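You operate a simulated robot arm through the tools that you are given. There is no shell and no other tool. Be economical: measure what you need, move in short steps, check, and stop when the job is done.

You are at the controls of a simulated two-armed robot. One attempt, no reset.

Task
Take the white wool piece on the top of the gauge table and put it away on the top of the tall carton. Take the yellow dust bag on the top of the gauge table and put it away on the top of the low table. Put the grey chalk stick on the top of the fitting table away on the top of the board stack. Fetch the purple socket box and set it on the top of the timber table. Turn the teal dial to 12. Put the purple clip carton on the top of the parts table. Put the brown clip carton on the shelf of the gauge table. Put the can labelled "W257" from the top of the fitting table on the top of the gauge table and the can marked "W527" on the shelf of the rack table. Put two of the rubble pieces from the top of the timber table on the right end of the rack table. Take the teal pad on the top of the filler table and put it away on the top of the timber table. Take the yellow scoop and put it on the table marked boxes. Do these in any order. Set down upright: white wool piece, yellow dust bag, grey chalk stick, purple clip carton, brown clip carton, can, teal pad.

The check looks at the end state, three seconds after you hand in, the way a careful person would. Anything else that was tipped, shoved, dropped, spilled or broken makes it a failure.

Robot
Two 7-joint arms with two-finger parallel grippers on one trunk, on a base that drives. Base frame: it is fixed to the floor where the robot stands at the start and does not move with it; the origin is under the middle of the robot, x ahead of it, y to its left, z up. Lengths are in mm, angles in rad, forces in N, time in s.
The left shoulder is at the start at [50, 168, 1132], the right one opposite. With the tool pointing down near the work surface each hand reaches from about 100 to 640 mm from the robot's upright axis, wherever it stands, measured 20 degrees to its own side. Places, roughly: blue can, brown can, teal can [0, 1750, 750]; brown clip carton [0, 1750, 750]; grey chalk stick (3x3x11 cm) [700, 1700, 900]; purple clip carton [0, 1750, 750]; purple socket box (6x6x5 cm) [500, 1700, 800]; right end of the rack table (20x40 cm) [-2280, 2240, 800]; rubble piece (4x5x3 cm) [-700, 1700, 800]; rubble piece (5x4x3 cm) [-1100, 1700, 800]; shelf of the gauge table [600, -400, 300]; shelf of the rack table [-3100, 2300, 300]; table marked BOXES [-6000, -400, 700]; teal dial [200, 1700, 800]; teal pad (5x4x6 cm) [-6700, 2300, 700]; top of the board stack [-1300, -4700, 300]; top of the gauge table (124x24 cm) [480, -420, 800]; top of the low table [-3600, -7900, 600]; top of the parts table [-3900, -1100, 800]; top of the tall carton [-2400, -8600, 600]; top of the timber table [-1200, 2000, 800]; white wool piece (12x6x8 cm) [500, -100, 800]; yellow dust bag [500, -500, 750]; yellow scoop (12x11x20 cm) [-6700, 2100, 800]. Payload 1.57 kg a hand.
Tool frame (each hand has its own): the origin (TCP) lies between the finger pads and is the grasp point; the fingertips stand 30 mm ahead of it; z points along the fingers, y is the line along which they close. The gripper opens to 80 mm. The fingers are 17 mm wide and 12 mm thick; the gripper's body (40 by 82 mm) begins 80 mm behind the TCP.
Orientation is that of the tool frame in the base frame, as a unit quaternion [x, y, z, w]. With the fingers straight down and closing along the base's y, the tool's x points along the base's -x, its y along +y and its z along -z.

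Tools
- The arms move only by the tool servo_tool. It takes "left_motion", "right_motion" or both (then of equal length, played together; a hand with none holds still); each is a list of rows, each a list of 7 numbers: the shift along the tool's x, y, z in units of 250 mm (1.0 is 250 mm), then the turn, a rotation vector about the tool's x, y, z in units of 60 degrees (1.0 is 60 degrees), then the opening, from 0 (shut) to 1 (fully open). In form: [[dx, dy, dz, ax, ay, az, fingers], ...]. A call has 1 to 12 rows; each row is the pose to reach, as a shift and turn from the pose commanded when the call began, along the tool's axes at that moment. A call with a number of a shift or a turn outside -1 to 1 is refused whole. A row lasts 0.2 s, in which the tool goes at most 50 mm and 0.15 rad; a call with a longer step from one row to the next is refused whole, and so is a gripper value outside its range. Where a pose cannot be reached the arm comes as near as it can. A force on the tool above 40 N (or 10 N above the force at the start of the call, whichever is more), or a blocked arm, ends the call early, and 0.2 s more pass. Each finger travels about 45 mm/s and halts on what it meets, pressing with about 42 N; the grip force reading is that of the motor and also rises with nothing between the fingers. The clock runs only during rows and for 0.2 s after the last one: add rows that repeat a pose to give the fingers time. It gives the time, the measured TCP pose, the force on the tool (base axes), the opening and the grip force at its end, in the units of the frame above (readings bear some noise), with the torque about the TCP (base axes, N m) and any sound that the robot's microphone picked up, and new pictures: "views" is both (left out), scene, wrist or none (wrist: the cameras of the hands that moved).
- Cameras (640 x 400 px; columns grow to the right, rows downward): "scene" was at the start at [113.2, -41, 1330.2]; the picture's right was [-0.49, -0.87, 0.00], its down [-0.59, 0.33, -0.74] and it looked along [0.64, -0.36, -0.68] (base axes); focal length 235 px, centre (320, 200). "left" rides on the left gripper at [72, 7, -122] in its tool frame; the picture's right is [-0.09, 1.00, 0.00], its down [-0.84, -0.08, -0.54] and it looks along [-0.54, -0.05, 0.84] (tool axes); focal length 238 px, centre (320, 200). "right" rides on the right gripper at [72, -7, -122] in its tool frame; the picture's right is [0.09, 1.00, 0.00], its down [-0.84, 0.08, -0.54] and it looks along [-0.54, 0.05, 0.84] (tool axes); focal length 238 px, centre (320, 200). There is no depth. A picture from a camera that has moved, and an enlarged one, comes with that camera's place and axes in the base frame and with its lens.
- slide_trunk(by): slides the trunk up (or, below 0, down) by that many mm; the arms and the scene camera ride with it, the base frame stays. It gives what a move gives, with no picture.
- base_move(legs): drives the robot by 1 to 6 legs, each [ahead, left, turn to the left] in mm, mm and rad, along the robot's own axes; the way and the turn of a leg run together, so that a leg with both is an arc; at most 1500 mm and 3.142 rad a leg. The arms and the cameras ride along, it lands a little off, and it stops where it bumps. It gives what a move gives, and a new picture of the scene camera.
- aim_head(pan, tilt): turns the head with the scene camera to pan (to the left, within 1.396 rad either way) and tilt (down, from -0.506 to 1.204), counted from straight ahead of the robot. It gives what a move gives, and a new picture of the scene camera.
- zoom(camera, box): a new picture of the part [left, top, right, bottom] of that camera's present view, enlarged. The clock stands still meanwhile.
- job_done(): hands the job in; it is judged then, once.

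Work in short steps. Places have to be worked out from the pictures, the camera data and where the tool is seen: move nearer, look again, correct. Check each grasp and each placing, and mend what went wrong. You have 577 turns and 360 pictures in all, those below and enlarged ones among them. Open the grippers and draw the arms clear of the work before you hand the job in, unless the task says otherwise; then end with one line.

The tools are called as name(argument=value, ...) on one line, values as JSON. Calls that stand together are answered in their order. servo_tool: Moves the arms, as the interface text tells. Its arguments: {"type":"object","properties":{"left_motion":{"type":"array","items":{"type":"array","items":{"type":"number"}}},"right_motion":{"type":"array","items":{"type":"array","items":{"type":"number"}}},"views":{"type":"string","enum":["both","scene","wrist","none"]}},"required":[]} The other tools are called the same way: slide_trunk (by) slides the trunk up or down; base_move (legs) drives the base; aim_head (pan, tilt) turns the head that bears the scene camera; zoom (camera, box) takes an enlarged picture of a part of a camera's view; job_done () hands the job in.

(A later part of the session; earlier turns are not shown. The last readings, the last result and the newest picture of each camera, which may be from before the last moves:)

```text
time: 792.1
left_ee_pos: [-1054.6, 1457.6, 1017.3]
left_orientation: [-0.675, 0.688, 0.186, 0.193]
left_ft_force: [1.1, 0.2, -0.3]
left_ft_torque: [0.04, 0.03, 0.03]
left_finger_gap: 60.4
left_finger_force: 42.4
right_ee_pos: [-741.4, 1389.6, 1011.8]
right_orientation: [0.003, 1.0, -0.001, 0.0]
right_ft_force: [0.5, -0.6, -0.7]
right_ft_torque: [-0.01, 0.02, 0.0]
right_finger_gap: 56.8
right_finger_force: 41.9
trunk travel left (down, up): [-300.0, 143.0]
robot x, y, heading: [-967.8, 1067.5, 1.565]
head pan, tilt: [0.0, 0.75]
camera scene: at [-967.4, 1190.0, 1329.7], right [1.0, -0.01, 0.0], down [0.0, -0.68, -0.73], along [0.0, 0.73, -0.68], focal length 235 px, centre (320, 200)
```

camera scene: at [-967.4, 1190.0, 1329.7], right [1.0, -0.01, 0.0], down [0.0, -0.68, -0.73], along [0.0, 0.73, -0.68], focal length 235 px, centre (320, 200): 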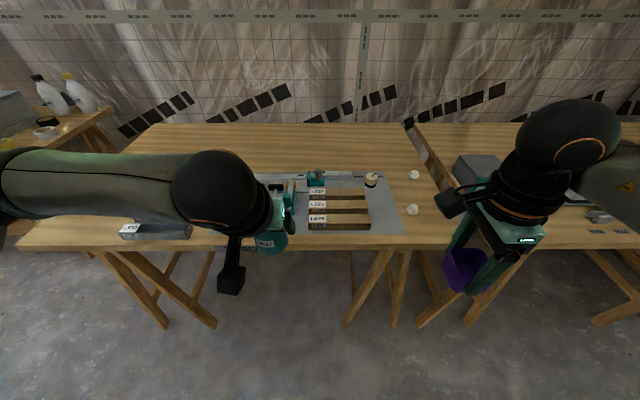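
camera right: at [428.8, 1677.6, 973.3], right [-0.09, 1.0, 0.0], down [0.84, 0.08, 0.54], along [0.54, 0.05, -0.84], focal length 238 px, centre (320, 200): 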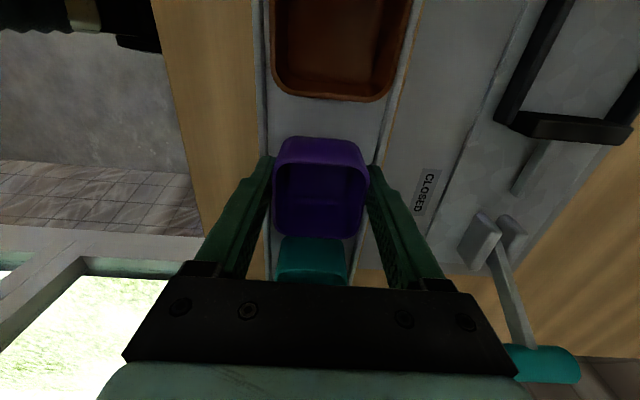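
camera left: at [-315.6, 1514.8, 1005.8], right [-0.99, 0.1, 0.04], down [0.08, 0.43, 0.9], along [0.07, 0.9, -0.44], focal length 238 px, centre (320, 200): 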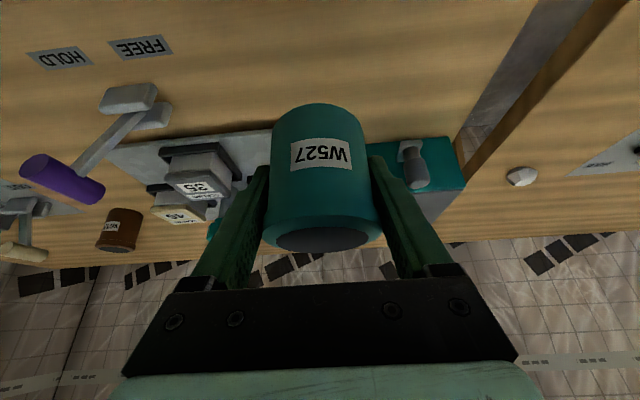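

I move further left to view the free part of the table between the clamp and the slotted tray.

base_move(legs=[[0, 330, 0.006]])

zoom(camera="right", box=[0, 0, 640, 400])

```text
time: 795.6
left_ee_pos: [-1390.2, 1455.9, 1018.5]
left_orientation: [-0.678, 0.685, 0.185, 0.193]
left_ft_force: [0.1, -0.9, -1.7]
left_ft_torque: [0.02, -0.02, -0.03]
left_finger_gap: 60.7
left_finger_force: 42.2
right_ee_pos: [-1074.7, 1391.9, 1012.2]
right_orientation: [-0.003, 1.0, -0.001, 0.0]
right_ft_force: [0.6, -0.5, -0.1]
right_ft_torque: [-0.01, 0.02, 0.02]
right_finger_gap: 56.7
right_finger_force: 41.9
trunk travel left (down, up): [-300.0, 143.0]
robot x, y, heading: [-1299.7, 1065.8, 1.578]
head pan, tilt: [0.0, 0.75]
camera scene: at [-1299.9, 1190.0, 1329.7], right [1.0, 0.01, 0.0], down [0.0, -0.68, -0.73], along [0.0, 0.73, -0.68], focal length 235 px, centre (320, 200)
```

scene: 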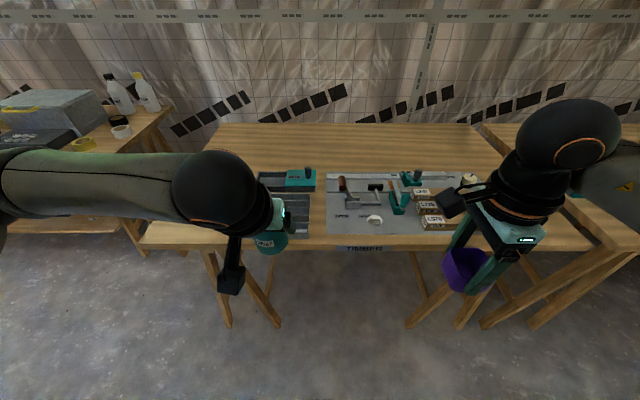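

```text
1.00 times, centred on (320, 200) of right (not enlarged: the box is as wide or as high as the picture)
camera zoom: at [-1146.4, 1383.4, 1136.0], right [-0.1, 1.0, 0.0], down [0.84, 0.08, 0.54], along [0.54, 0.05, -0.84], focal length 238 px, centre (320, 200)
```

zoom: 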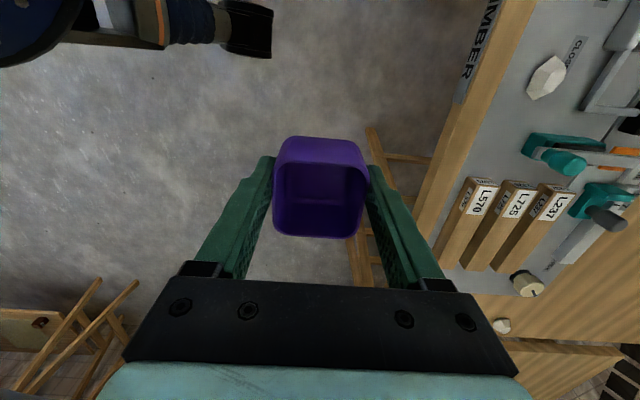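

I zoom in on the timber table top.

zoom(camera="scene", box=[130, 110, 370, 260])

zoom(camera="scene", box=[300, 110, 540, 260])

```text
2.67 times, centred on (250, 185) of scene
camera zoom: at [-1299.9, 1190.0, 1329.7], right [1.0, 0.01, 0.0], down [0.0, -0.68, -0.73], along [0.0, 0.73, -0.68], focal length 626 px, centre (507, 240)
```

zoom: 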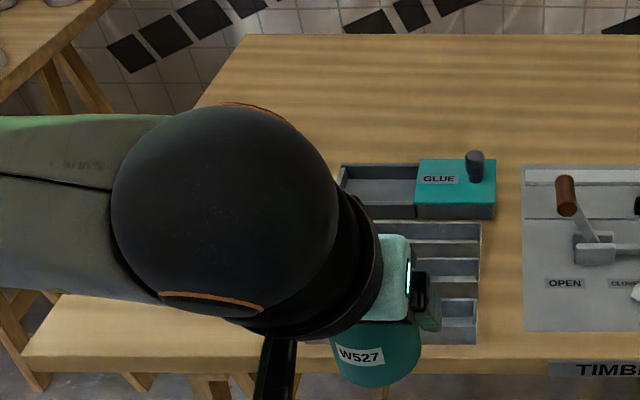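

```text
2.67 times, centred on (420, 185) of scene
camera zoom: at [-1299.9, 1190.0, 1329.7], right [1.0, 0.01, 0.0], down [0.0, -0.68, -0.73], along [0.0, 0.73, -0.68], focal length 626 px, centre (53, 240)
```

zoom: 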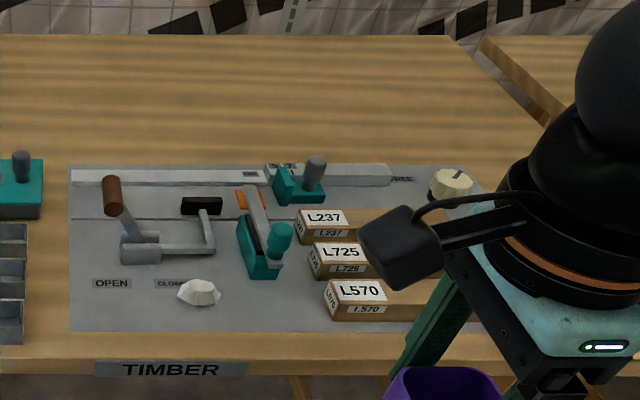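

Free space seems to be at the table's left part (x≈-1620). I move left and look with the right wrist.

base_move(legs=[[0, 440, -0.007]])

zoom(camera="scene", box=[200, 100, 520, 300])

```text
time: 800.0
left_ee_pos: [-1820.9, 1455.2, 1017.0]
left_orientation: [-0.676, 0.686, 0.185, 0.194]
left_ft_force: [0.2, -0.2, -1.2]
left_ft_torque: [0.03, 0.0, 0.01]
left_finger_gap: 60.7
left_finger_force: 41.6
right_ee_pos: [-1507.0, 1389.0, 1012.7]
right_orientation: [0.0, 1.0, 0.0, -0.001]
right_ft_force: [0.2, 0.3, -1.0]
right_ft_torque: [0.0, 0.0, -0.01]
right_finger_gap: 57.0
right_finger_force: 41.9
trunk travel left (down, up): [-300.0, 143.0]
robot x, y, heading: [-1733.0, 1065.1, 1.569]
head pan, tilt: [0.0, 0.75]
camera scene: at [-1733.2, 1188.9, 1329.7], right [1.0, 0.0, 0.0], down [0.0, -0.68, -0.73], along [0.0, 0.73, -0.68], focal length 235 px, centre (320, 200)
```

scene: 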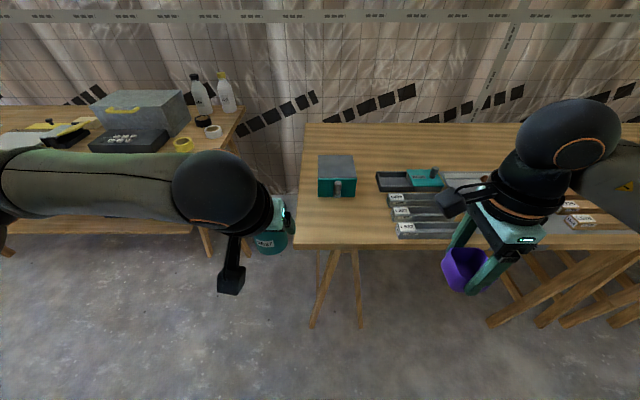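

```text
2.00 times, centred on (360, 200) of scene
camera zoom: at [-1733.2, 1188.9, 1329.7], right [1.0, 0.0, 0.0], down [0.0, -0.68, -0.73], along [0.0, 0.73, -0.68], focal length 470 px, centre (240, 200)
```

zoom: 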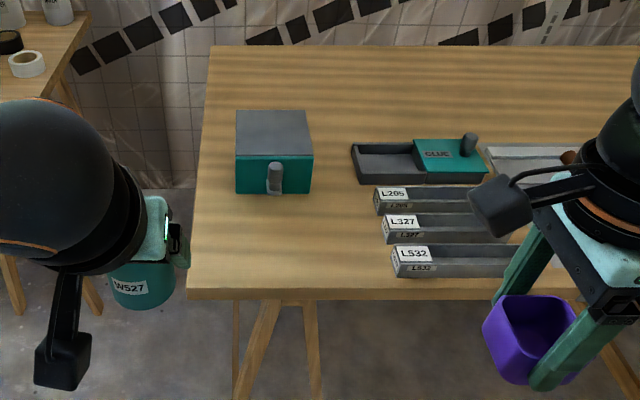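

Free area is x -1790..-1530, y 1578..1777. I move 160 ahead and place the box at about (-1590,1660).

base_move(legs=[[160, 0, 0]])

servo_tool(right_motion=[[0.08, 0.11, 0.0, 0, 0, 0, 0], [0.16, 0.22, 0.05, 0, 0, 0, 0], [0.25, 0.33, 0.15, 0, 0, 0, 0], [0.332, 0.44, 0.25, 0, 0, 0, 0], [0.332, 0.44, 0.4, 0, 0, 0, 0], [0.332, 0.44, 0.55, 0, 0, 0, 0], [0.332, 0.44, 0.55, 0, 0, 0, 0]], views="both")

```text
time: 801.4
left_ee_pos: [-1821.6, 1613.3, 1016.1]
left_orientation: [-0.677, 0.686, 0.185, 0.193]
left_ft_force: [-0.2, 0.8, -1.8]
left_ft_torque: [0.01, -0.03, -0.01]
left_finger_gap: 60.4
left_finger_force: 41.9
right_ee_pos: [-1508.1, 1547.9, 1012.9]
right_orientation: [0.0, 1.0, -0.001, -0.001]
right_ft_force: [0.1, -0.6, -0.3]
right_ft_torque: [-0.01, 0.03, -0.01]
right_finger_gap: 56.8
right_finger_force: 42.3
trunk travel left (down, up): [-300.0, 143.0]
robot x, y, heading: [-1731.2, 1225.1, 1.574]
head pan, tilt: [0.0, 0.75]
camera scene: at [-1733.3, 1347.0, 1329.6], right [1.0, 0.0, 0.0], down [0.0, -0.68, -0.73], along [0.0, 0.73, -0.68], focal length 235 px, centre (320, 200)
```

scene: 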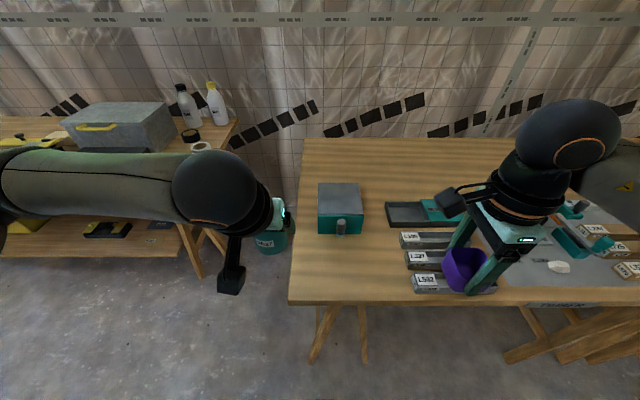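

```text
time: 803.0
left_ee_pos: [-1820.0, 1612.7, 1017.9]
left_orientation: [-0.677, 0.685, 0.186, 0.193]
left_ft_force: [0.5, 0.2, -1.7]
left_ft_torque: [0.0, 0.01, 0.02]
left_finger_gap: 60.4
left_finger_force: 41.9
right_ee_pos: [-1593.7, 1656.5, 875.7]
right_orientation: [-0.001, 1.0, -0.001, -0.002]
right_ft_force: [-0.5, 0.3, -0.3]
right_ft_torque: [0.0, -0.02, -0.01]
right_finger_gap: 56.9
right_finger_force: 42.3
trunk travel left (down, up): [-300.0, 143.0]
robot x, y, heading: [-1733.6, 1223.9, 1.576]
head pan, tilt: [0.0, 0.75]
camera scene: at [-1733.3, 1346.3, 1329.7], right [1.0, 0.0, 0.0], down [0.0, -0.68, -0.73], along [0.0, 0.73, -0.68], focal length 235 px, centre (320, 200)
camera right: at [-1664.6, 1647.8, 998.4], right [-0.09, 1.0, 0.0], down [0.84, 0.08, 0.54], along [0.54, 0.05, -0.84], focal length 238 px, centre (320, 200)
```

scene: 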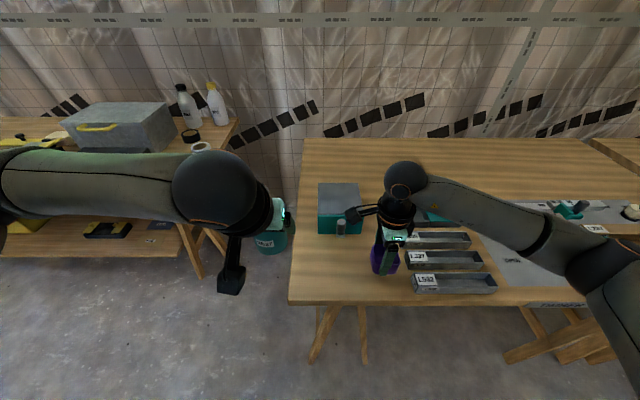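
right: 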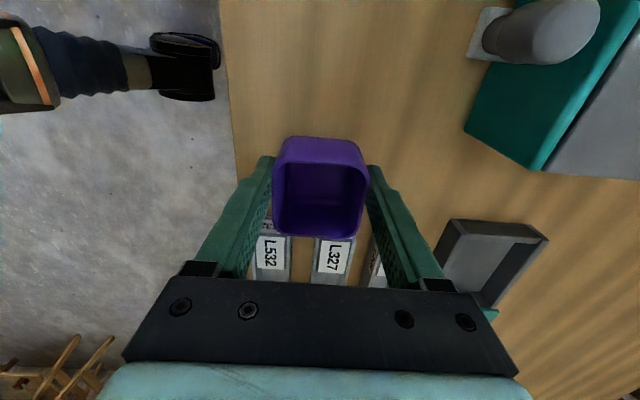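

Clear of the trays. I lower to contact and release.

servo_tool(right_motion=[[0, 0, 0.06, 0, 0, 0, 0], [0, 0, 0.08, 0, 0, 0, 0], [0, 0, 0.095, 0, 0, 0, 0], [0, 0, 0.11, 0, 0, 0, 0], [0, 0, 0.125, 0, 0, 0, 0], [0, 0, 0.14, 0, 0, 0, 0], [0, 0, 0.155, 0, 0, 0, 0], [0, 0, 0.17, 0, 0, 0, 0], [0, 0, 0.185, 0, 0, 0, 0], [0, 0, 0.2, 0, 0, 0, 0]], views="none")

```text
time: 804.7
left_ee_pos: [-1821.6, 1611.9, 1017.0]
left_orientation: [-0.676, 0.686, 0.186, 0.193]
left_ft_force: [0.0, 0.7, -1.8]
left_ft_torque: [0.01, 0.03, -0.06]
left_finger_gap: 60.5
left_finger_force: 41.9
right_ee_pos: [-1592.2, 1657.4, 842.3]
right_orientation: [-0.001, 1.0, 0.005, -0.005]
right_ft_force: [0.7, -3.4, 15.2]
right_ft_torque: [-0.32, -0.09, 0.03]
right_finger_gap: 57.0
right_finger_force: 41.6
trunk travel left (down, up): [-300.0, 143.0]
robot x, y, heading: [-1733.9, 1224.8, 1.572]
head pan, tilt: [0.0, 0.75]
stopped in row 8 (right hand): the force on the tool passed its limit at 48 N (the readings are from after the stop); the commanded pose is now the measured one
```

servo_tool(right_motion=[[0, 0, 0, 0, 0, 0, 0.8], [0, 0, 0, 0, 0, 0, 1], [0, 0, 0, 0, 0, 0, 1], [0, 0, -0.15, 0, 0, 0, 1], [0, 0, -0.33, 0, 0, 0, 1], [0, 0, -0.51, 0, 0, 0, 1], [0, 0, -0.65, 0, 0, 0, 1], [0, 0, -0.65, 0, 0, 0, 1]], views="wrist")

```text
time: 806.5
left_ee_pos: [-1821.2, 1612.5, 1017.1]
left_orientation: [-0.677, 0.685, 0.186, 0.194]
left_ft_force: [0.3, 0.3, -1.8]
left_ft_torque: [0.02, -0.02, 0.0]
left_finger_gap: 60.6
left_finger_force: 42.0
right_ee_pos: [-1590.0, 1655.9, 1001.1]
right_orientation: [0.0, 1.0, 0.002, -0.003]
right_ft_force: [0.7, 0.2, 0.5]
right_ft_torque: [-0.06, -0.01, 0.0]
right_finger_gap: 80.0
right_finger_force: 0.1
trunk travel left (down, up): [-300.0, 143.0]
robot x, y, heading: [-1733.5, 1226.6, 1.569]
head pan, tilt: [0.0, 0.75]
camera right: at [-1661.0, 1647.4, 1125.4], right [-0.09, 1.0, 0.01], down [0.84, 0.07, 0.54], along [0.53, 0.06, -0.84], focal length 238 px, centre (320, 200)
```

right: 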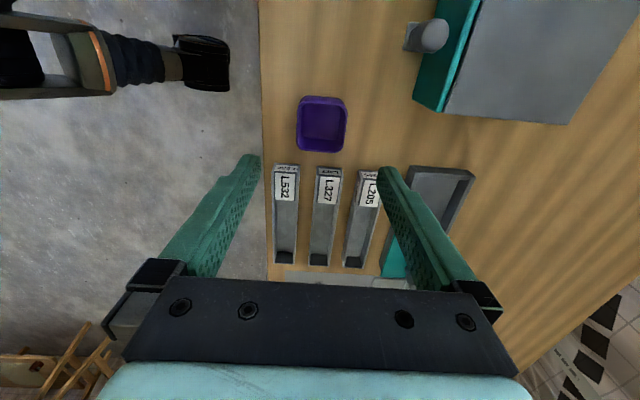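

The socket box is placed. Next, one rubble piece with the right hand: I move east toward (-685,1697).

base_move(legs=[[0, -880, 0.002]])

zoom(camera="right", box=[0, 0, 640, 400])

```text
time: 814.5
left_ee_pos: [-951.7, 1612.9, 1016.7]
left_orientation: [-0.676, 0.686, 0.186, 0.193]
left_ft_force: [-0.3, -0.4, -1.6]
left_ft_torque: [0.01, -0.03, -0.01]
left_finger_gap: 60.6
left_finger_force: 41.8
right_ee_pos: [-717.7, 1656.4, 1001.7]
right_orientation: [0.002, 1.0, 0.004, -0.003]
right_ft_force: [-0.2, -0.1, 0.6]
right_ft_torque: [0.01, 0.0, -0.02]
right_finger_gap: 80.1
right_finger_force: 0.1
trunk travel left (down, up): [-300.0, 143.0]
robot x, y, heading: [-859.6, 1225.2, 1.571]
head pan, tilt: [0.0, 0.75]
camera scene: at [-862.7, 1346.0, 1329.7], right [1.0, 0.0, 0.0], down [0.0, -0.68, -0.73], along [0.0, 0.73, -0.68], focal length 235 px, centre (320, 200)
```

scene: 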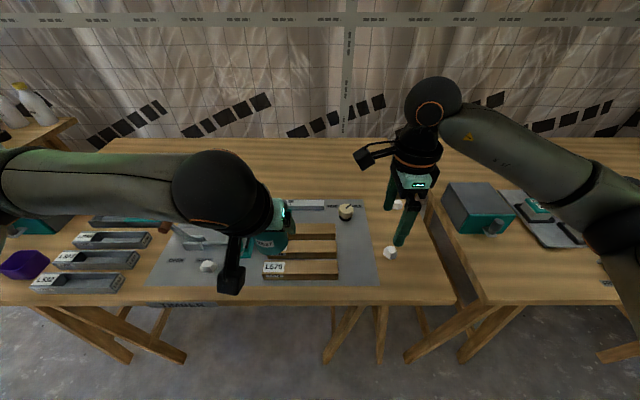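

```text
1.00 times, centred on (320, 200) of right (not enlarged: the box is as wide or as high as the picture)
camera zoom: at [-789.6, 1646.9, 1125.0], right [-0.09, 1.0, 0.01], down [0.84, 0.07, 0.54], along [0.53, 0.05, -0.84], focal length 238 px, centre (320, 200)
```

zoom: 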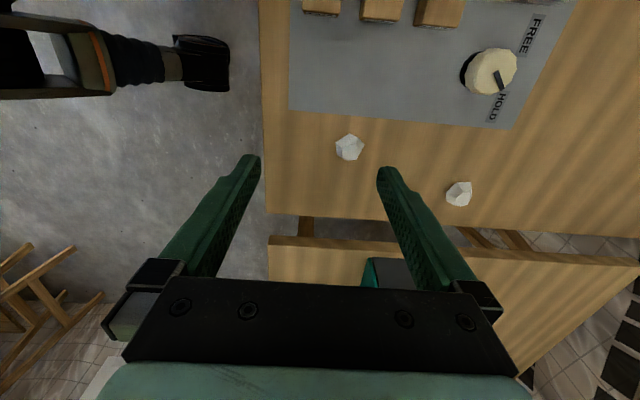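

Rubble at ≈ (-681,1698). I go above it and check.

servo_tool(right_motion=[[-0.07, 0.08, 0.1, 0, 0, 0, 1], [-0.148, 0.168, 0.2, 0, 0, 0, 1], [-0.148, 0.168, 0.35, 0, 0, 0, 1], [-0.148, 0.168, 0.45, 0, 0, 0, 1], [-0.148, 0.168, 0.45, 0, 0, 0, 1]], views="wrist")

```text
time: 815.7
left_ee_pos: [-950.8, 1612.3, 1016.3]
left_orientation: [-0.675, 0.687, 0.186, 0.193]
left_ft_force: [-0.3, -0.1, -1.7]
left_ft_torque: [0.03, -0.02, -0.02]
left_finger_gap: 60.4
left_finger_force: 42.1
right_ee_pos: [-682.0, 1697.6, 890.5]
right_orientation: [0.001, 1.0, 0.004, -0.003]
right_ft_force: [1.0, 0.1, -0.1]
right_ft_torque: [-0.01, 0.03, -0.04]
right_finger_gap: 79.9
right_finger_force: 0.0
trunk travel left (down, up): [-300.0, 143.0]
robot x, y, heading: [-861.1, 1224.9, 1.569]
head pan, tilt: [0.0, 0.75]
camera right: at [-753.2, 1690.0, 1013.0], right [-0.09, 1.0, 0.01], down [0.84, 0.07, 0.54], along [0.53, 0.05, -0.84], focal length 238 px, centre (320, 200)
```

right: 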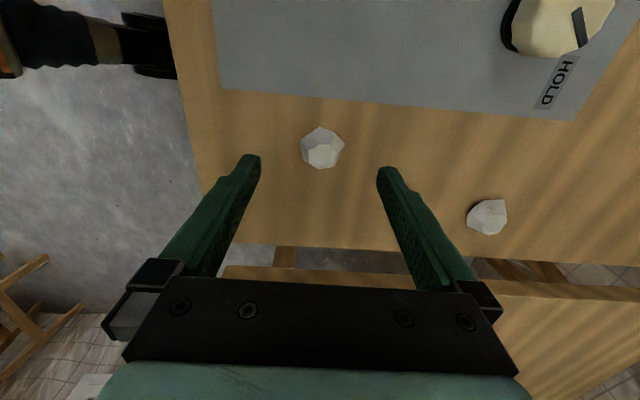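

Centred. I descend, squeeze and lift.

servo_tool(right_motion=[[0, 0, 0.12, 0, 0, 0, 1], [0, 0, 0.222, 0, 0, 0, 1], [0, 0, 0.222, 0, 0, 0, 0.6], [0, 0, 0.222, 0, 0, 0, 0.3], [0, 0, 0.222, 0, 0, 0, 0], [0, 0, 0.222, 0, 0, 0, 0], [0, 0, 0.222, 0, 0, 0, 0], [0, 0, 0.15, 0, 0, 0, 0], [0, 0, 0.0, 0, 0, 0, 0], [0, 0, -0.18, 0, 0, 0, 0], [0, 0, -0.36, 0, 0, 0, 0]], views="wrist")

```text
time: 818.1
left_ee_pos: [-950.8, 1612.4, 1017.0]
left_orientation: [-0.675, 0.687, 0.185, 0.194]
left_ft_force: [0.5, -0.2, -1.9]
left_ft_torque: [0.01, -0.01, 0.03]
left_finger_gap: 60.6
left_finger_force: 41.8
right_ee_pos: [-684.0, 1697.1, 980.2]
right_orientation: [0.001, 1.0, 0.003, -0.003]
right_ft_force: [0.2, -0.5, -0.7]
right_ft_torque: [0.0, 0.01, 0.01]
right_finger_gap: 38.1
right_finger_force: 42.0
trunk travel left (down, up): [-300.0, 143.0]
robot x, y, heading: [-866.2, 1224.1, 1.564]
head pan, tilt: [0.0, 0.75]
camera right: at [-753.6, 1689.0, 1103.3], right [-0.09, 1.0, 0.01], down [0.84, 0.07, 0.54], along [0.54, 0.05, -0.84], focal length 238 px, centre (320, 200)
```

right: 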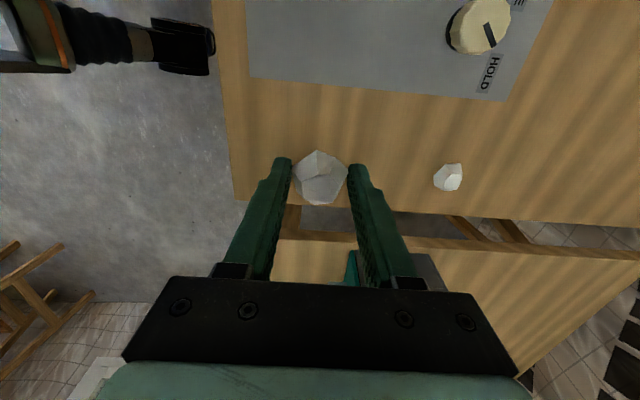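

Rubble held. I retract and drive to the rack table.

servo_tool(right_motion=[[0, -0.15, 0, 0, 0, 0, 0], [0, -0.3, 0, 0, 0, 0, 0], [0, -0.45, 0, 0, 0, 0, 0], [0, -0.6, 0, 0, 0, 0, 0], [0, -0.6, 0, 0, 0, 0, 0]], views="none")

base_move(legs=[[-150, 0, 0.005], [0, 1480, 0], [300, 0, 0]])

aim_head(pan=0, tilt=0.6)

```text
time: 819.3
left_ee_pos: [-949.9, 1613.5, 1017.2]
left_orientation: [-0.676, 0.686, 0.186, 0.193]
left_ft_force: [-0.5, 0.5, -1.8]
left_ft_torque: [0.01, 0.0, 0.0]
left_finger_gap: 60.3
left_finger_force: 41.5
right_ee_pos: [-681.5, 1549.9, 978.4]
right_orientation: [0.002, 1.0, 0.004, -0.003]
right_ft_force: [0.7, 0.5, -0.8]
right_ft_torque: [-0.02, 0.0, 0.01]
right_finger_gap: 37.7
right_finger_force: 41.9
trunk travel left (down, up): [-300.0, 143.0]
robot x, y, heading: [-867.3, 1224.3, 1.565]
head pan, tilt: [0.0, 0.75]
```

```text
time: 834.8
left_ee_pos: [-2398.9, 1754.4, 1016.4]
left_orientation: [-0.676, 0.687, 0.186, 0.193]
left_ft_force: [0.3, -0.4, -2.3]
left_ft_torque: [0.0, 0.02, -0.04]
left_finger_gap: 60.6
left_finger_force: 42.0
right_ee_pos: [-2129.7, 1691.7, 977.9]
right_orientation: [0.002, 1.0, 0.003, -0.003]
right_ft_force: [-0.2, 0.3, -0.7]
right_ft_torque: [-0.01, 0.0, -0.01]
right_finger_gap: 37.7
right_finger_force: 42.0
trunk travel left (down, up): [-300.0, 143.0]
robot x, y, heading: [-2313.8, 1359.1, 1.569]
head pan, tilt: [0.0, 0.75]
camera scene: at [-2311.3, 1487.2, 1329.6], right [1.0, 0.0, 0.0], down [0.0, -0.68, -0.73], along [0.0, 0.73, -0.68], focal length 235 px, centre (320, 200)
```

scene: 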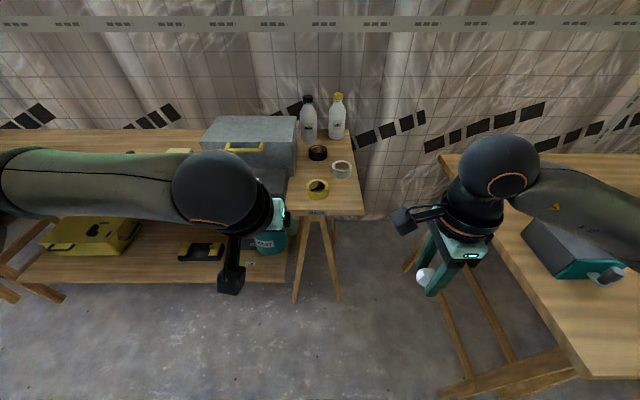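

```text
time: 835.5
left_ee_pos: [-2397.7, 1753.0, 1016.3]
left_orientation: [-0.675, 0.687, 0.185, 0.194]
left_ft_force: [1.3, 0.6, -1.7]
left_ft_torque: [0.0, 0.01, -0.02]
left_finger_gap: 60.6
left_finger_force: 42.7
right_ee_pos: [-2128.9, 1690.8, 979.0]
right_orientation: [0.002, 1.0, 0.003, -0.004]
right_ft_force: [-0.5, -0.8, -0.5]
right_ft_torque: [0.02, -0.03, 0.01]
right_finger_gap: 37.6
right_finger_force: 42.2
trunk travel left (down, up): [-300.0, 143.0]
robot x, y, heading: [-2313.0, 1364.2, 1.571]
head pan, tilt: [0.0, 0.6]
camera scene: at [-2311.3, 1492.2, 1342.5], right [1.0, 0.0, 0.0], down [0.0, -0.57, -0.82], along [0.0, 0.82, -0.57], focal length 235 px, centre (320, 200)
```

scene: 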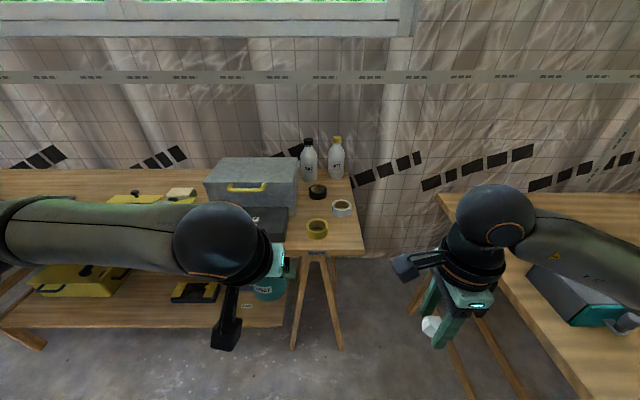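

Free spots on the rack table's right end: A ≈ (-2215,2065). Front edge y≈2010. I move ahead and extend the right hand.

base_move(legs=[[200, 50, 0]])

zoom(camera="right", box=[0, 0, 640, 400])

```text
time: 837.2
left_ee_pos: [-2446.8, 1956.7, 1017.0]
left_orientation: [-0.674, 0.688, 0.185, 0.194]
left_ft_force: [-0.4, -0.5, -1.5]
left_ft_torque: [-0.01, -0.01, 0.0]
left_finger_gap: 60.6
left_finger_force: 41.6
right_ee_pos: [-2177.1, 1892.9, 978.0]
right_orientation: [0.003, 1.0, 0.003, -0.003]
right_ft_force: [0.2, -0.7, -0.9]
right_ft_torque: [-0.03, 0.05, -0.01]
right_finger_gap: 37.5
right_finger_force: 41.8
trunk travel left (down, up): [-300.0, 143.0]
robot x, y, heading: [-2362.4, 1569.9, 1.568]
head pan, tilt: [0.0, 0.6]
camera scene: at [-2359.5, 1695.2, 1342.5], right [1.0, -0.01, 0.0], down [0.0, -0.57, -0.82], along [0.01, 0.82, -0.57], focal length 235 px, centre (320, 200)
```

scene: 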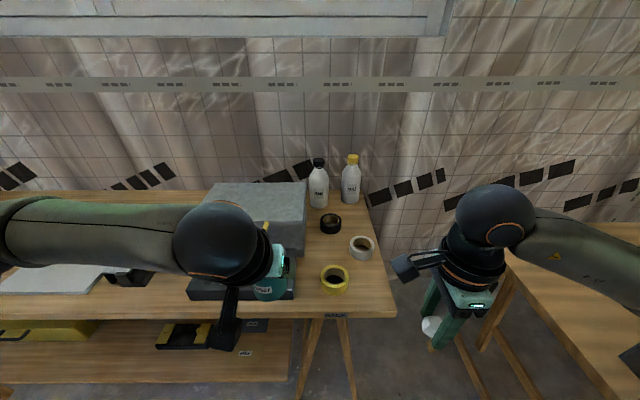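

```text
1.00 times, centred on (320, 200) of right (not enlarged: the box is as wide or as high as the picture)
camera zoom: at [-2247.9, 1884.5, 1101.3], right [-0.09, 1.0, 0.01], down [0.84, 0.07, 0.54], along [0.53, 0.05, -0.84], focal length 238 px, centre (320, 200)
```

zoom: 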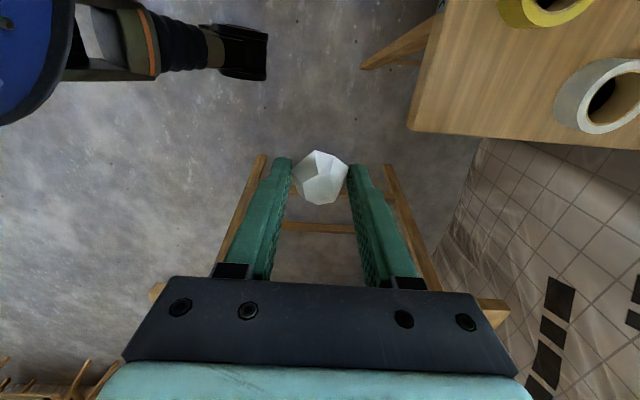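

I extend to A and lower.

servo_tool(right_motion=[[0.05, 0.15, 0, 0, 0, 0, 0], [0.1, 0.3, 0, 0, 0, 0, 0], [0.15, 0.46, 0.05, 0, 0, 0, 0], [0.192, 0.62, 0.12, 0, 0, 0, 0], [0.192, 0.708, 0.25, 0, 0, 0, 0], [0.192, 0.708, 0.4, 0, 0, 0, 0], [0.192, 0.708, 0.48, 0, 0, 0, 0], [0.192, 0.708, 0.48, 0, 0, 0, 0]], views="wrist")

```text
time: 839.0
left_ee_pos: [-2446.1, 1956.1, 1016.5]
left_orientation: [-0.674, 0.688, 0.185, 0.193]
left_ft_force: [0.2, 0.9, -2.3]
left_ft_torque: [0.05, 0.0, 0.01]
left_finger_gap: 60.6
left_finger_force: 42.1
right_ee_pos: [-2225.8, 2071.5, 860.8]
right_orientation: [0.004, 1.0, 0.003, -0.003]
right_ft_force: [0.3, 0.4, 0.0]
right_ft_torque: [0.01, -0.01, -0.03]
right_finger_gap: 37.8
right_finger_force: 42.1
trunk travel left (down, up): [-300.0, 143.0]
robot x, y, heading: [-2362.7, 1566.7, 1.566]
head pan, tilt: [0.0, 0.6]
camera right: at [-2296.3, 2062.3, 983.2], right [-0.09, 1.0, 0.01], down [0.84, 0.07, 0.54], along [0.53, 0.05, -0.84], focal length 238 px, centre (320, 200)
```

right: 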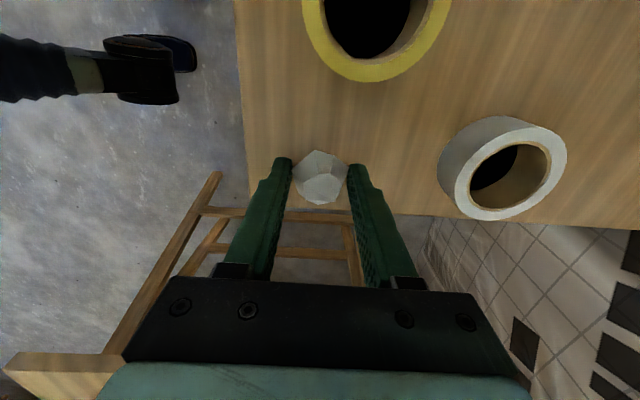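

I lower to contact and release.

servo_tool(right_motion=[[0, 0, 0.05, 0, 0, 0, 0], [0, 0, 0.07, 0, 0, 0, 0], [0, 0, 0.085, 0, 0, 0, 0], [0, 0, 0.1, 0, 0, 0, 0], [0, 0, 0.115, 0, 0, 0, 0], [0, 0, 0.13, 0, 0, 0, 0], [0, 0, 0.145, 0, 0, 0, 0], [0, 0, 0.16, 0, 0, 0, 0], [0, 0, 0.175, 0, 0, 0, 0], [0, 0, 0.19, 0, 0, 0, 0]], views="none")

```text
time: 840.6
left_ee_pos: [-2445.2, 1955.0, 1016.6]
left_orientation: [-0.674, 0.688, 0.185, 0.193]
left_ft_force: [0.1, -0.2, -2.4]
left_ft_torque: [0.01, -0.01, 0.0]
left_finger_gap: 60.4
left_finger_force: 41.7
right_ee_pos: [-2226.4, 2071.7, 831.3]
right_orientation: [0.004, 1.0, 0.009, -0.008]
right_ft_force: [-0.1, -3.1, 15.0]
right_ft_torque: [-0.08, 0.02, 0.02]
right_finger_gap: 37.8
right_finger_force: 42.3
trunk travel left (down, up): [-300.0, 143.0]
robot x, y, heading: [-2361.7, 1565.8, 1.563]
head pan, tilt: [0.0, 0.6]
stopped in row 8 (right hand): the force on the tool passed its limit at 40 N (the readings are from after the stop); the commanded pose is now the measured one
```

servo_tool(right_motion=[[0, 0, 0, 0, 0, 0, 0.6], [0, 0, 0, 0, 0, 0, 0.7], [0, 0, 0, 0, 0, 0, 0.7], [0, 0, -0.15, 0, 0, 0, 0.7], [0, 0, -0.33, 0, 0, 0, 0.7], [0, 0, -0.51, 0, 0, 0, 0.7], [0, -0.1, -0.65, 0, 0, 0, 1], [0, -0.28, -0.65, 0, 0, 0, 1], [0, -0.46, -0.65, 0, 0, 0, 1], [0, -0.6, -0.65, 0, 0, 0, 1]], views="both")

```text
time: 842.8
left_ee_pos: [-2445.4, 1954.9, 1016.8]
left_orientation: [-0.674, 0.689, 0.185, 0.194]
left_ft_force: [0.2, -0.6, -2.6]
left_ft_torque: [-0.02, 0.01, 0.03]
left_finger_gap: 60.6
left_finger_force: 42.1
right_ee_pos: [-2223.8, 1921.1, 988.2]
right_orientation: [0.005, 1.0, 0.006, -0.005]
right_ft_force: [-0.3, 0.4, 0.5]
right_ft_torque: [-0.02, 0.01, 0.01]
right_finger_gap: 79.9
right_finger_force: 0.0
trunk travel left (down, up): [-300.0, 143.0]
robot x, y, heading: [-2361.9, 1567.0, 1.567]
head pan, tilt: [0.0, 0.6]
camera scene: at [-2359.3, 1694.3, 1342.6], right [1.0, -0.01, 0.0], down [0.0, -0.56, -0.83], along [0.01, 0.83, -0.56], focal length 235 px, centre (320, 200)
camera right: at [-2294.7, 1911.6, 1111.9], right [-0.08, 1.0, 0.01], down [0.84, 0.06, 0.53], along [0.53, 0.06, -0.84], focal length 238 px, centre (320, 200)
```

scene: 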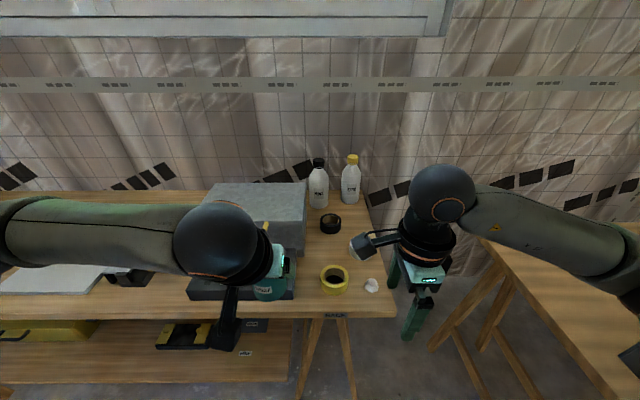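
right: 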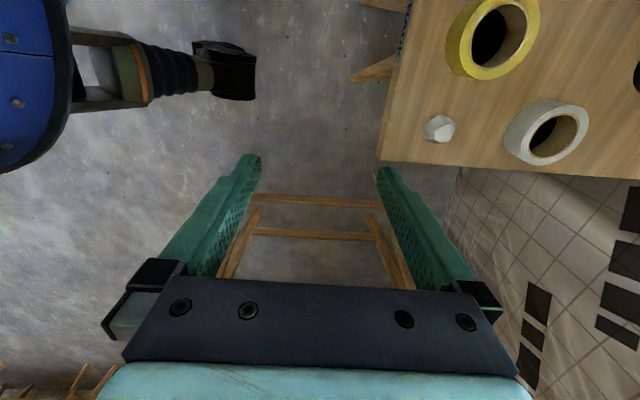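

Rubble one is on the rack's right end. Now the can: I back off, shift left, and lower the trunk.

base_move(legs=[[-170, 130, 0.004]])

slide_trunk(by=-300)

servo_tool(left_motion=[[-0.1, 0, 0.13, 0, 0, 0, 0], [-0.15, 0, 0.28, 0, 0, 0, 0], [-0.15, 0, 0.45, 0, 0, 0, 0], [-0.13, 0, 0.62, 0, 0, 0, 0], [-0.11, 0, 0.79, 0, 0, 0, 0], [-0.108, 0, 0.894, 0, 0, 0, 0], [-0.108, 0, 0.894, 0, 0, 0, 0]], views="both")

```text
time: 844.6
left_ee_pos: [-2579.6, 1785.6, 1017.0]
left_orientation: [-0.676, 0.687, 0.186, 0.193]
left_ft_force: [-0.4, -0.5, -1.3]
left_ft_torque: [0.04, -0.03, 0.0]
left_finger_gap: 60.5
left_finger_force: 42.2
right_ee_pos: [-2356.8, 1752.9, 988.5]
right_orientation: [0.003, 1.0, 0.007, -0.005]
right_ft_force: [-0.1, 0.4, 0.6]
right_ft_torque: [0.03, -0.03, 0.0]
right_finger_gap: 80.2
right_finger_force: 0.0
trunk travel left (down, up): [-300.0, 143.0]
robot x, y, heading: [-2493.7, 1396.8, 1.562]
head pan, tilt: [0.0, 0.6]
camera scene: at [-2492.0, 1524.6, 1342.6], right [1.0, 0.0, 0.0], down [0.0, -0.56, -0.83], along [0.0, 0.83, -0.56], focal length 235 px, centre (320, 200)
```

scene: 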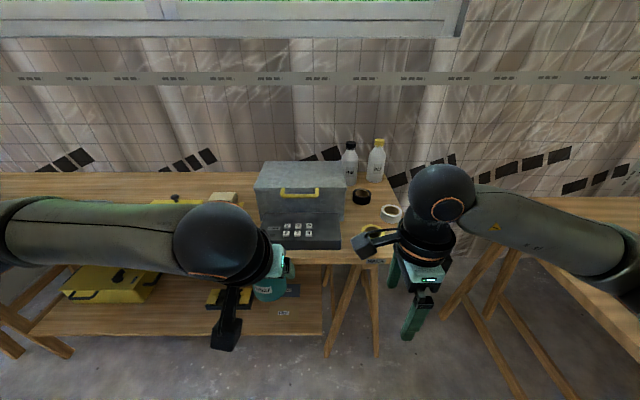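

```text
time: 847.6
left_ee_pos: [-2579.3, 1786.2, 717.8]
left_orientation: [-0.675, 0.688, 0.185, 0.193]
left_ft_force: [0.5, -0.3, -2.1]
left_ft_torque: [-0.01, 0.01, 0.01]
left_finger_gap: 60.5
left_finger_force: 42.5
right_ee_pos: [-2356.6, 1751.4, 688.6]
right_orientation: [0.002, 1.0, 0.007, -0.006]
right_ft_force: [0.2, -0.3, 1.2]
right_ft_torque: [-0.01, 0.0, 0.0]
right_finger_gap: 80.0
right_finger_force: 0.0
trunk travel left (down, up): [0.0, 443.0]
robot x, y, heading: [-2491.9, 1397.8, 1.562]
head pan, tilt: [0.0, 0.6]
```

```text
time: 849.2
left_ee_pos: [-2576.7, 1926.3, 540.1]
left_orientation: [-0.675, 0.688, 0.185, 0.193]
left_ft_force: [0.2, 0.9, -1.2]
left_ft_torque: [0.01, 0.02, 0.0]
left_finger_gap: 60.6
left_finger_force: 42.4
right_ee_pos: [-2357.0, 1752.1, 689.1]
right_orientation: [0.002, 1.0, 0.007, -0.005]
right_ft_force: [-0.2, -1.3, 0.6]
right_ft_torque: [-0.02, -0.02, 0.0]
right_finger_gap: 80.3
right_finger_force: 0.1
trunk travel left (down, up): [0.0, 443.0]
robot x, y, heading: [-2493.7, 1397.9, 1.563]
head pan, tilt: [0.0, 0.6]
camera scene: at [-2491.6, 1525.0, 1042.6], right [1.0, 0.0, 0.0], down [0.0, -0.57, -0.82], along [0.0, 0.82, -0.57], focal length 235 px, centre (320, 200)
camera left: at [-2585.6, 1802.5, 606.0], right [-0.99, 0.1, 0.04], down [0.08, 0.43, 0.9], along [0.07, 0.9, -0.44], focal length 238 px, centre (320, 200)
```

scene: 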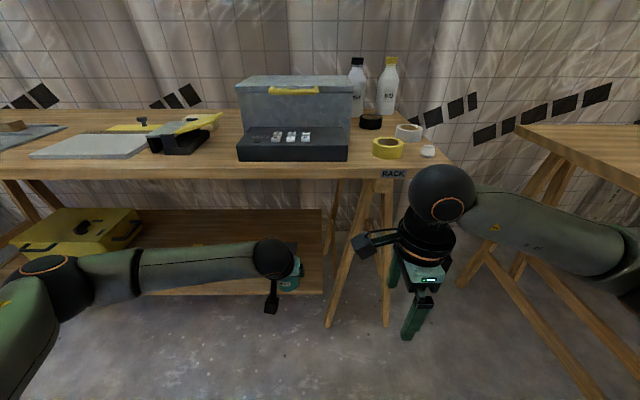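
left: 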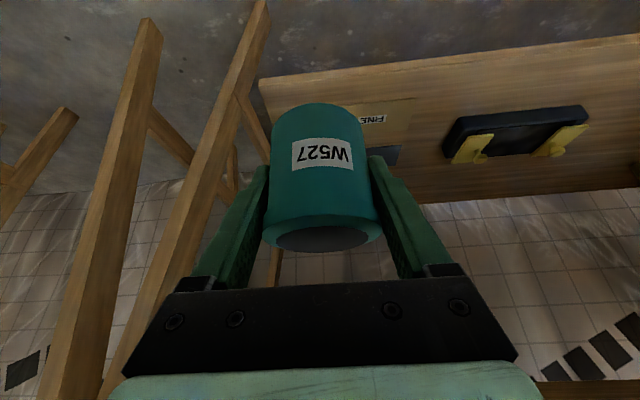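

I drive 165 ahead so the can comes over the shelf's right part.

base_move(legs=[[165, -20, 0.008]])

zoom(camera="left", box=[0, 0, 640, 400])

```text
time: 850.6
left_ee_pos: [-2561.8, 2089.9, 539.0]
left_orientation: [-0.679, 0.683, 0.187, 0.193]
left_ft_force: [-0.9, 0.3, -1.0]
left_ft_torque: [-0.01, 0.01, -0.05]
left_finger_gap: 60.8
left_finger_force: 42.2
right_ee_pos: [-2342.5, 1916.9, 687.9]
right_orientation: [-0.003, 1.0, 0.007, -0.005]
right_ft_force: [-0.2, 0.0, -0.4]
right_ft_torque: [-0.05, 0.02, 0.0]
right_finger_gap: 80.0
right_finger_force: 0.1
trunk travel left (down, up): [0.0, 443.0]
robot x, y, heading: [-2473.5, 1557.4, 1.576]
head pan, tilt: [0.0, 0.6]
camera scene: at [-2473.5, 1688.3, 1042.6], right [1.0, 0.01, 0.0], down [0.0, -0.56, -0.83], along [-0.01, 0.83, -0.56], focal length 235 px, centre (320, 200)
```

scene: 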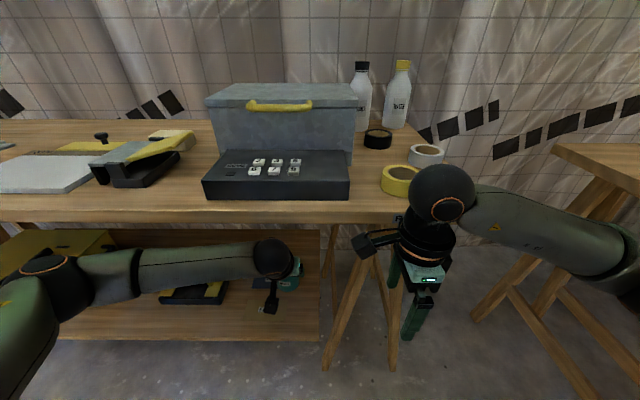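

```text
1.00 times, centred on (320, 200) of left (not enlarged: the box is as wide or as high as the picture)
camera zoom: at [-2570.7, 1964.6, 606.5], right [-1.0, 0.09, 0.04], down [0.08, 0.44, 0.9], along [0.06, 0.9, -0.44], focal length 238 px, centre (320, 200)
```

zoom: 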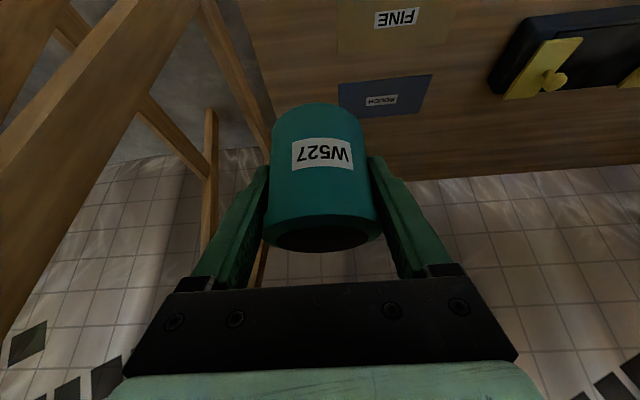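

Free strip is x -2592..-2476. I shift 26 mm right and lower.

servo_tool(left_motion=[[0.05, -0.104, 0.087, 0, 0, 0, 0], [0.15, -0.104, 0.26, 0, 0, 0, 0], [0.24, -0.104, 0.42, 0, 0, 0, 0], [0.33, -0.104, 0.575, 0, 0, 0, 0], [0.37, -0.104, 0.64, 0, 0, 0, 0], [0.37, -0.104, 0.64, 0, 0, 0, 0]], views="wrist")

```text
time: 852.0
left_ee_pos: [-2535.8, 2090.1, 351.2]
left_orientation: [-0.679, 0.684, 0.187, 0.193]
left_ft_force: [-0.8, -0.3, -1.7]
left_ft_torque: [0.0, 0.03, -0.01]
left_finger_gap: 60.4
left_finger_force: 42.1
right_ee_pos: [-2342.6, 1917.4, 688.5]
right_orientation: [-0.003, 1.0, 0.007, -0.005]
right_ft_force: [0.5, -0.8, -0.2]
right_ft_torque: [0.0, -0.03, -0.05]
right_finger_gap: 80.0
right_finger_force: 0.1
trunk travel left (down, up): [0.0, 443.0]
robot x, y, heading: [-2473.2, 1561.4, 1.577]
head pan, tilt: [0.0, 0.6]
camera left: at [-2543.7, 1966.9, 418.7], right [-1.0, 0.09, 0.04], down [0.08, 0.44, 0.9], along [0.06, 0.9, -0.44], focal length 238 px, centre (320, 200)
```

left: 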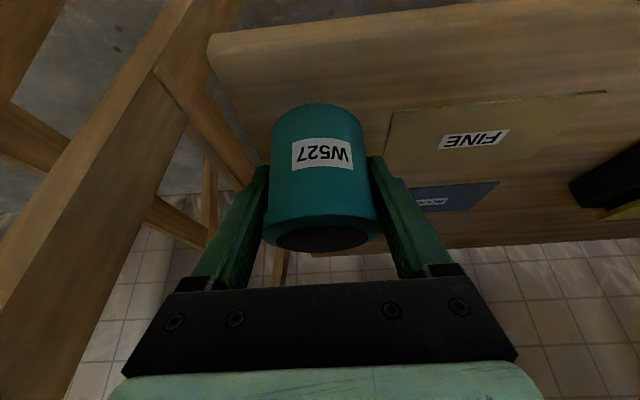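

I lower finely to contact.

servo_tool(left_motion=[[0.02, 0, 0.035, 0, 0, 0, 0], [0.032, 0, 0.056, 0, 0, 0, 0], [0.04, 0, 0.07, 0, 0, 0, 0], [0.048, 0, 0.084, 0, 0, 0, 0], [0.056, 0, 0.098, 0, 0, 0, 0], [0.064, 0, 0.112, 0, 0, 0, 0], [0.072, 0, 0.126, 0, 0, 0, 0], [0.08, 0, 0.14, 0, 0, 0, 0], [0.088, 0, 0.154, 0, 0, 0, 0], [0.096, 0, 0.168, 0, 0, 0, 0], [0.104, 0, 0.182, 0, 0, 0, 0]], views="wrist")

```text
time: 853.5
left_ee_pos: [-2532.2, 2097.4, 327.3]
left_orientation: [-0.678, 0.682, 0.189, 0.199]
left_ft_force: [-1.0, -2.3, 14.0]
left_ft_torque: [-0.15, 0.21, 0.1]
left_finger_gap: 60.6
left_finger_force: 42.1
right_ee_pos: [-2341.4, 1915.1, 690.2]
right_orientation: [-0.003, 1.0, 0.008, -0.006]
right_ft_force: [-0.4, -1.8, 0.0]
right_ft_torque: [-0.01, 0.02, -0.03]
right_finger_gap: 79.9
right_finger_force: 0.1
trunk travel left (down, up): [0.0, 443.0]
robot x, y, heading: [-2471.2, 1561.1, 1.577]
head pan, tilt: [0.0, 0.6]
stopped in row 7 (left hand): the force on the tool passed its limit at 43 N (the readings are from after the stop); the commanded pose is now the measured one
camera left: at [-2541.6, 1972.6, 393.7], right [-1.0, 0.09, 0.04], down [0.07, 0.42, 0.9], along [0.06, 0.9, -0.43], focal length 238 px, centre (320, 200)
```

left: 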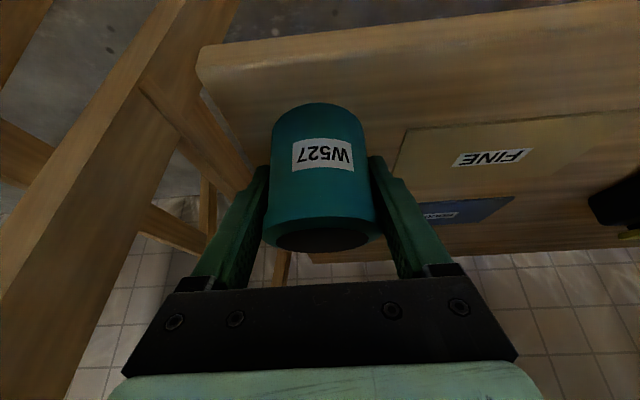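

Contact with the shelf. I release with limited opening and withdraw.

servo_tool(left_motion=[[0, 0, 0, 0, 0, 0, 0.82], [0, 0, 0, 0, 0, 0, 0.88], [0, 0, 0, 0, 0, 0, 0.88], [0, 0, -0.12, 0, 0, 0, 0.88], [0, 0, -0.28, 0, 0, 0, 0.88], [0, 0, -0.45, 0, 0, 0, 0.88], [0, 0, -0.6, 0, 0, 0, 0.88], [0, 0, -0.6, 0, 0, 0, 0.88]], views="wrist")

```text
time: 855.3
left_ee_pos: [-2534.6, 2016.2, 454.6]
left_orientation: [-0.679, 0.683, 0.187, 0.196]
left_ft_force: [0.5, 1.1, 0.7]
left_ft_torque: [-0.01, -0.02, -0.02]
left_finger_gap: 70.6
left_finger_force: 0.0
right_ee_pos: [-2342.5, 1916.9, 688.3]
right_orientation: [-0.003, 1.0, 0.007, -0.006]
right_ft_force: [0.1, 0.5, 0.5]
right_ft_torque: [-0.01, 0.0, 0.0]
right_finger_gap: 80.2
right_finger_force: 0.1
trunk travel left (down, up): [0.0, 443.0]
robot x, y, heading: [-2473.0, 1562.5, 1.581]
head pan, tilt: [0.0, 0.6]
camera left: at [-2543.9, 1892.4, 520.8], right [-1.0, 0.09, 0.04], down [0.07, 0.43, 0.9], along [0.06, 0.9, -0.43], focal length 238 px, centre (320, 200)
```

left: 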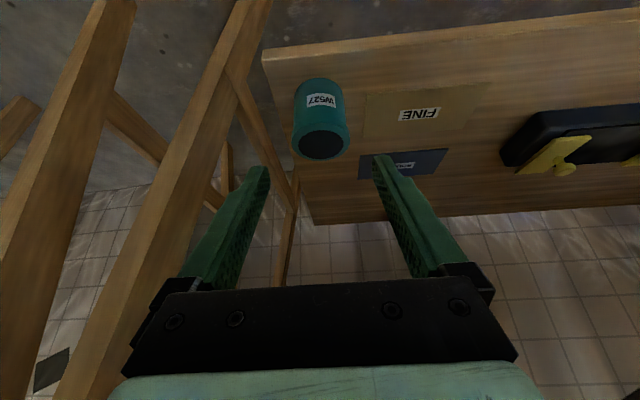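

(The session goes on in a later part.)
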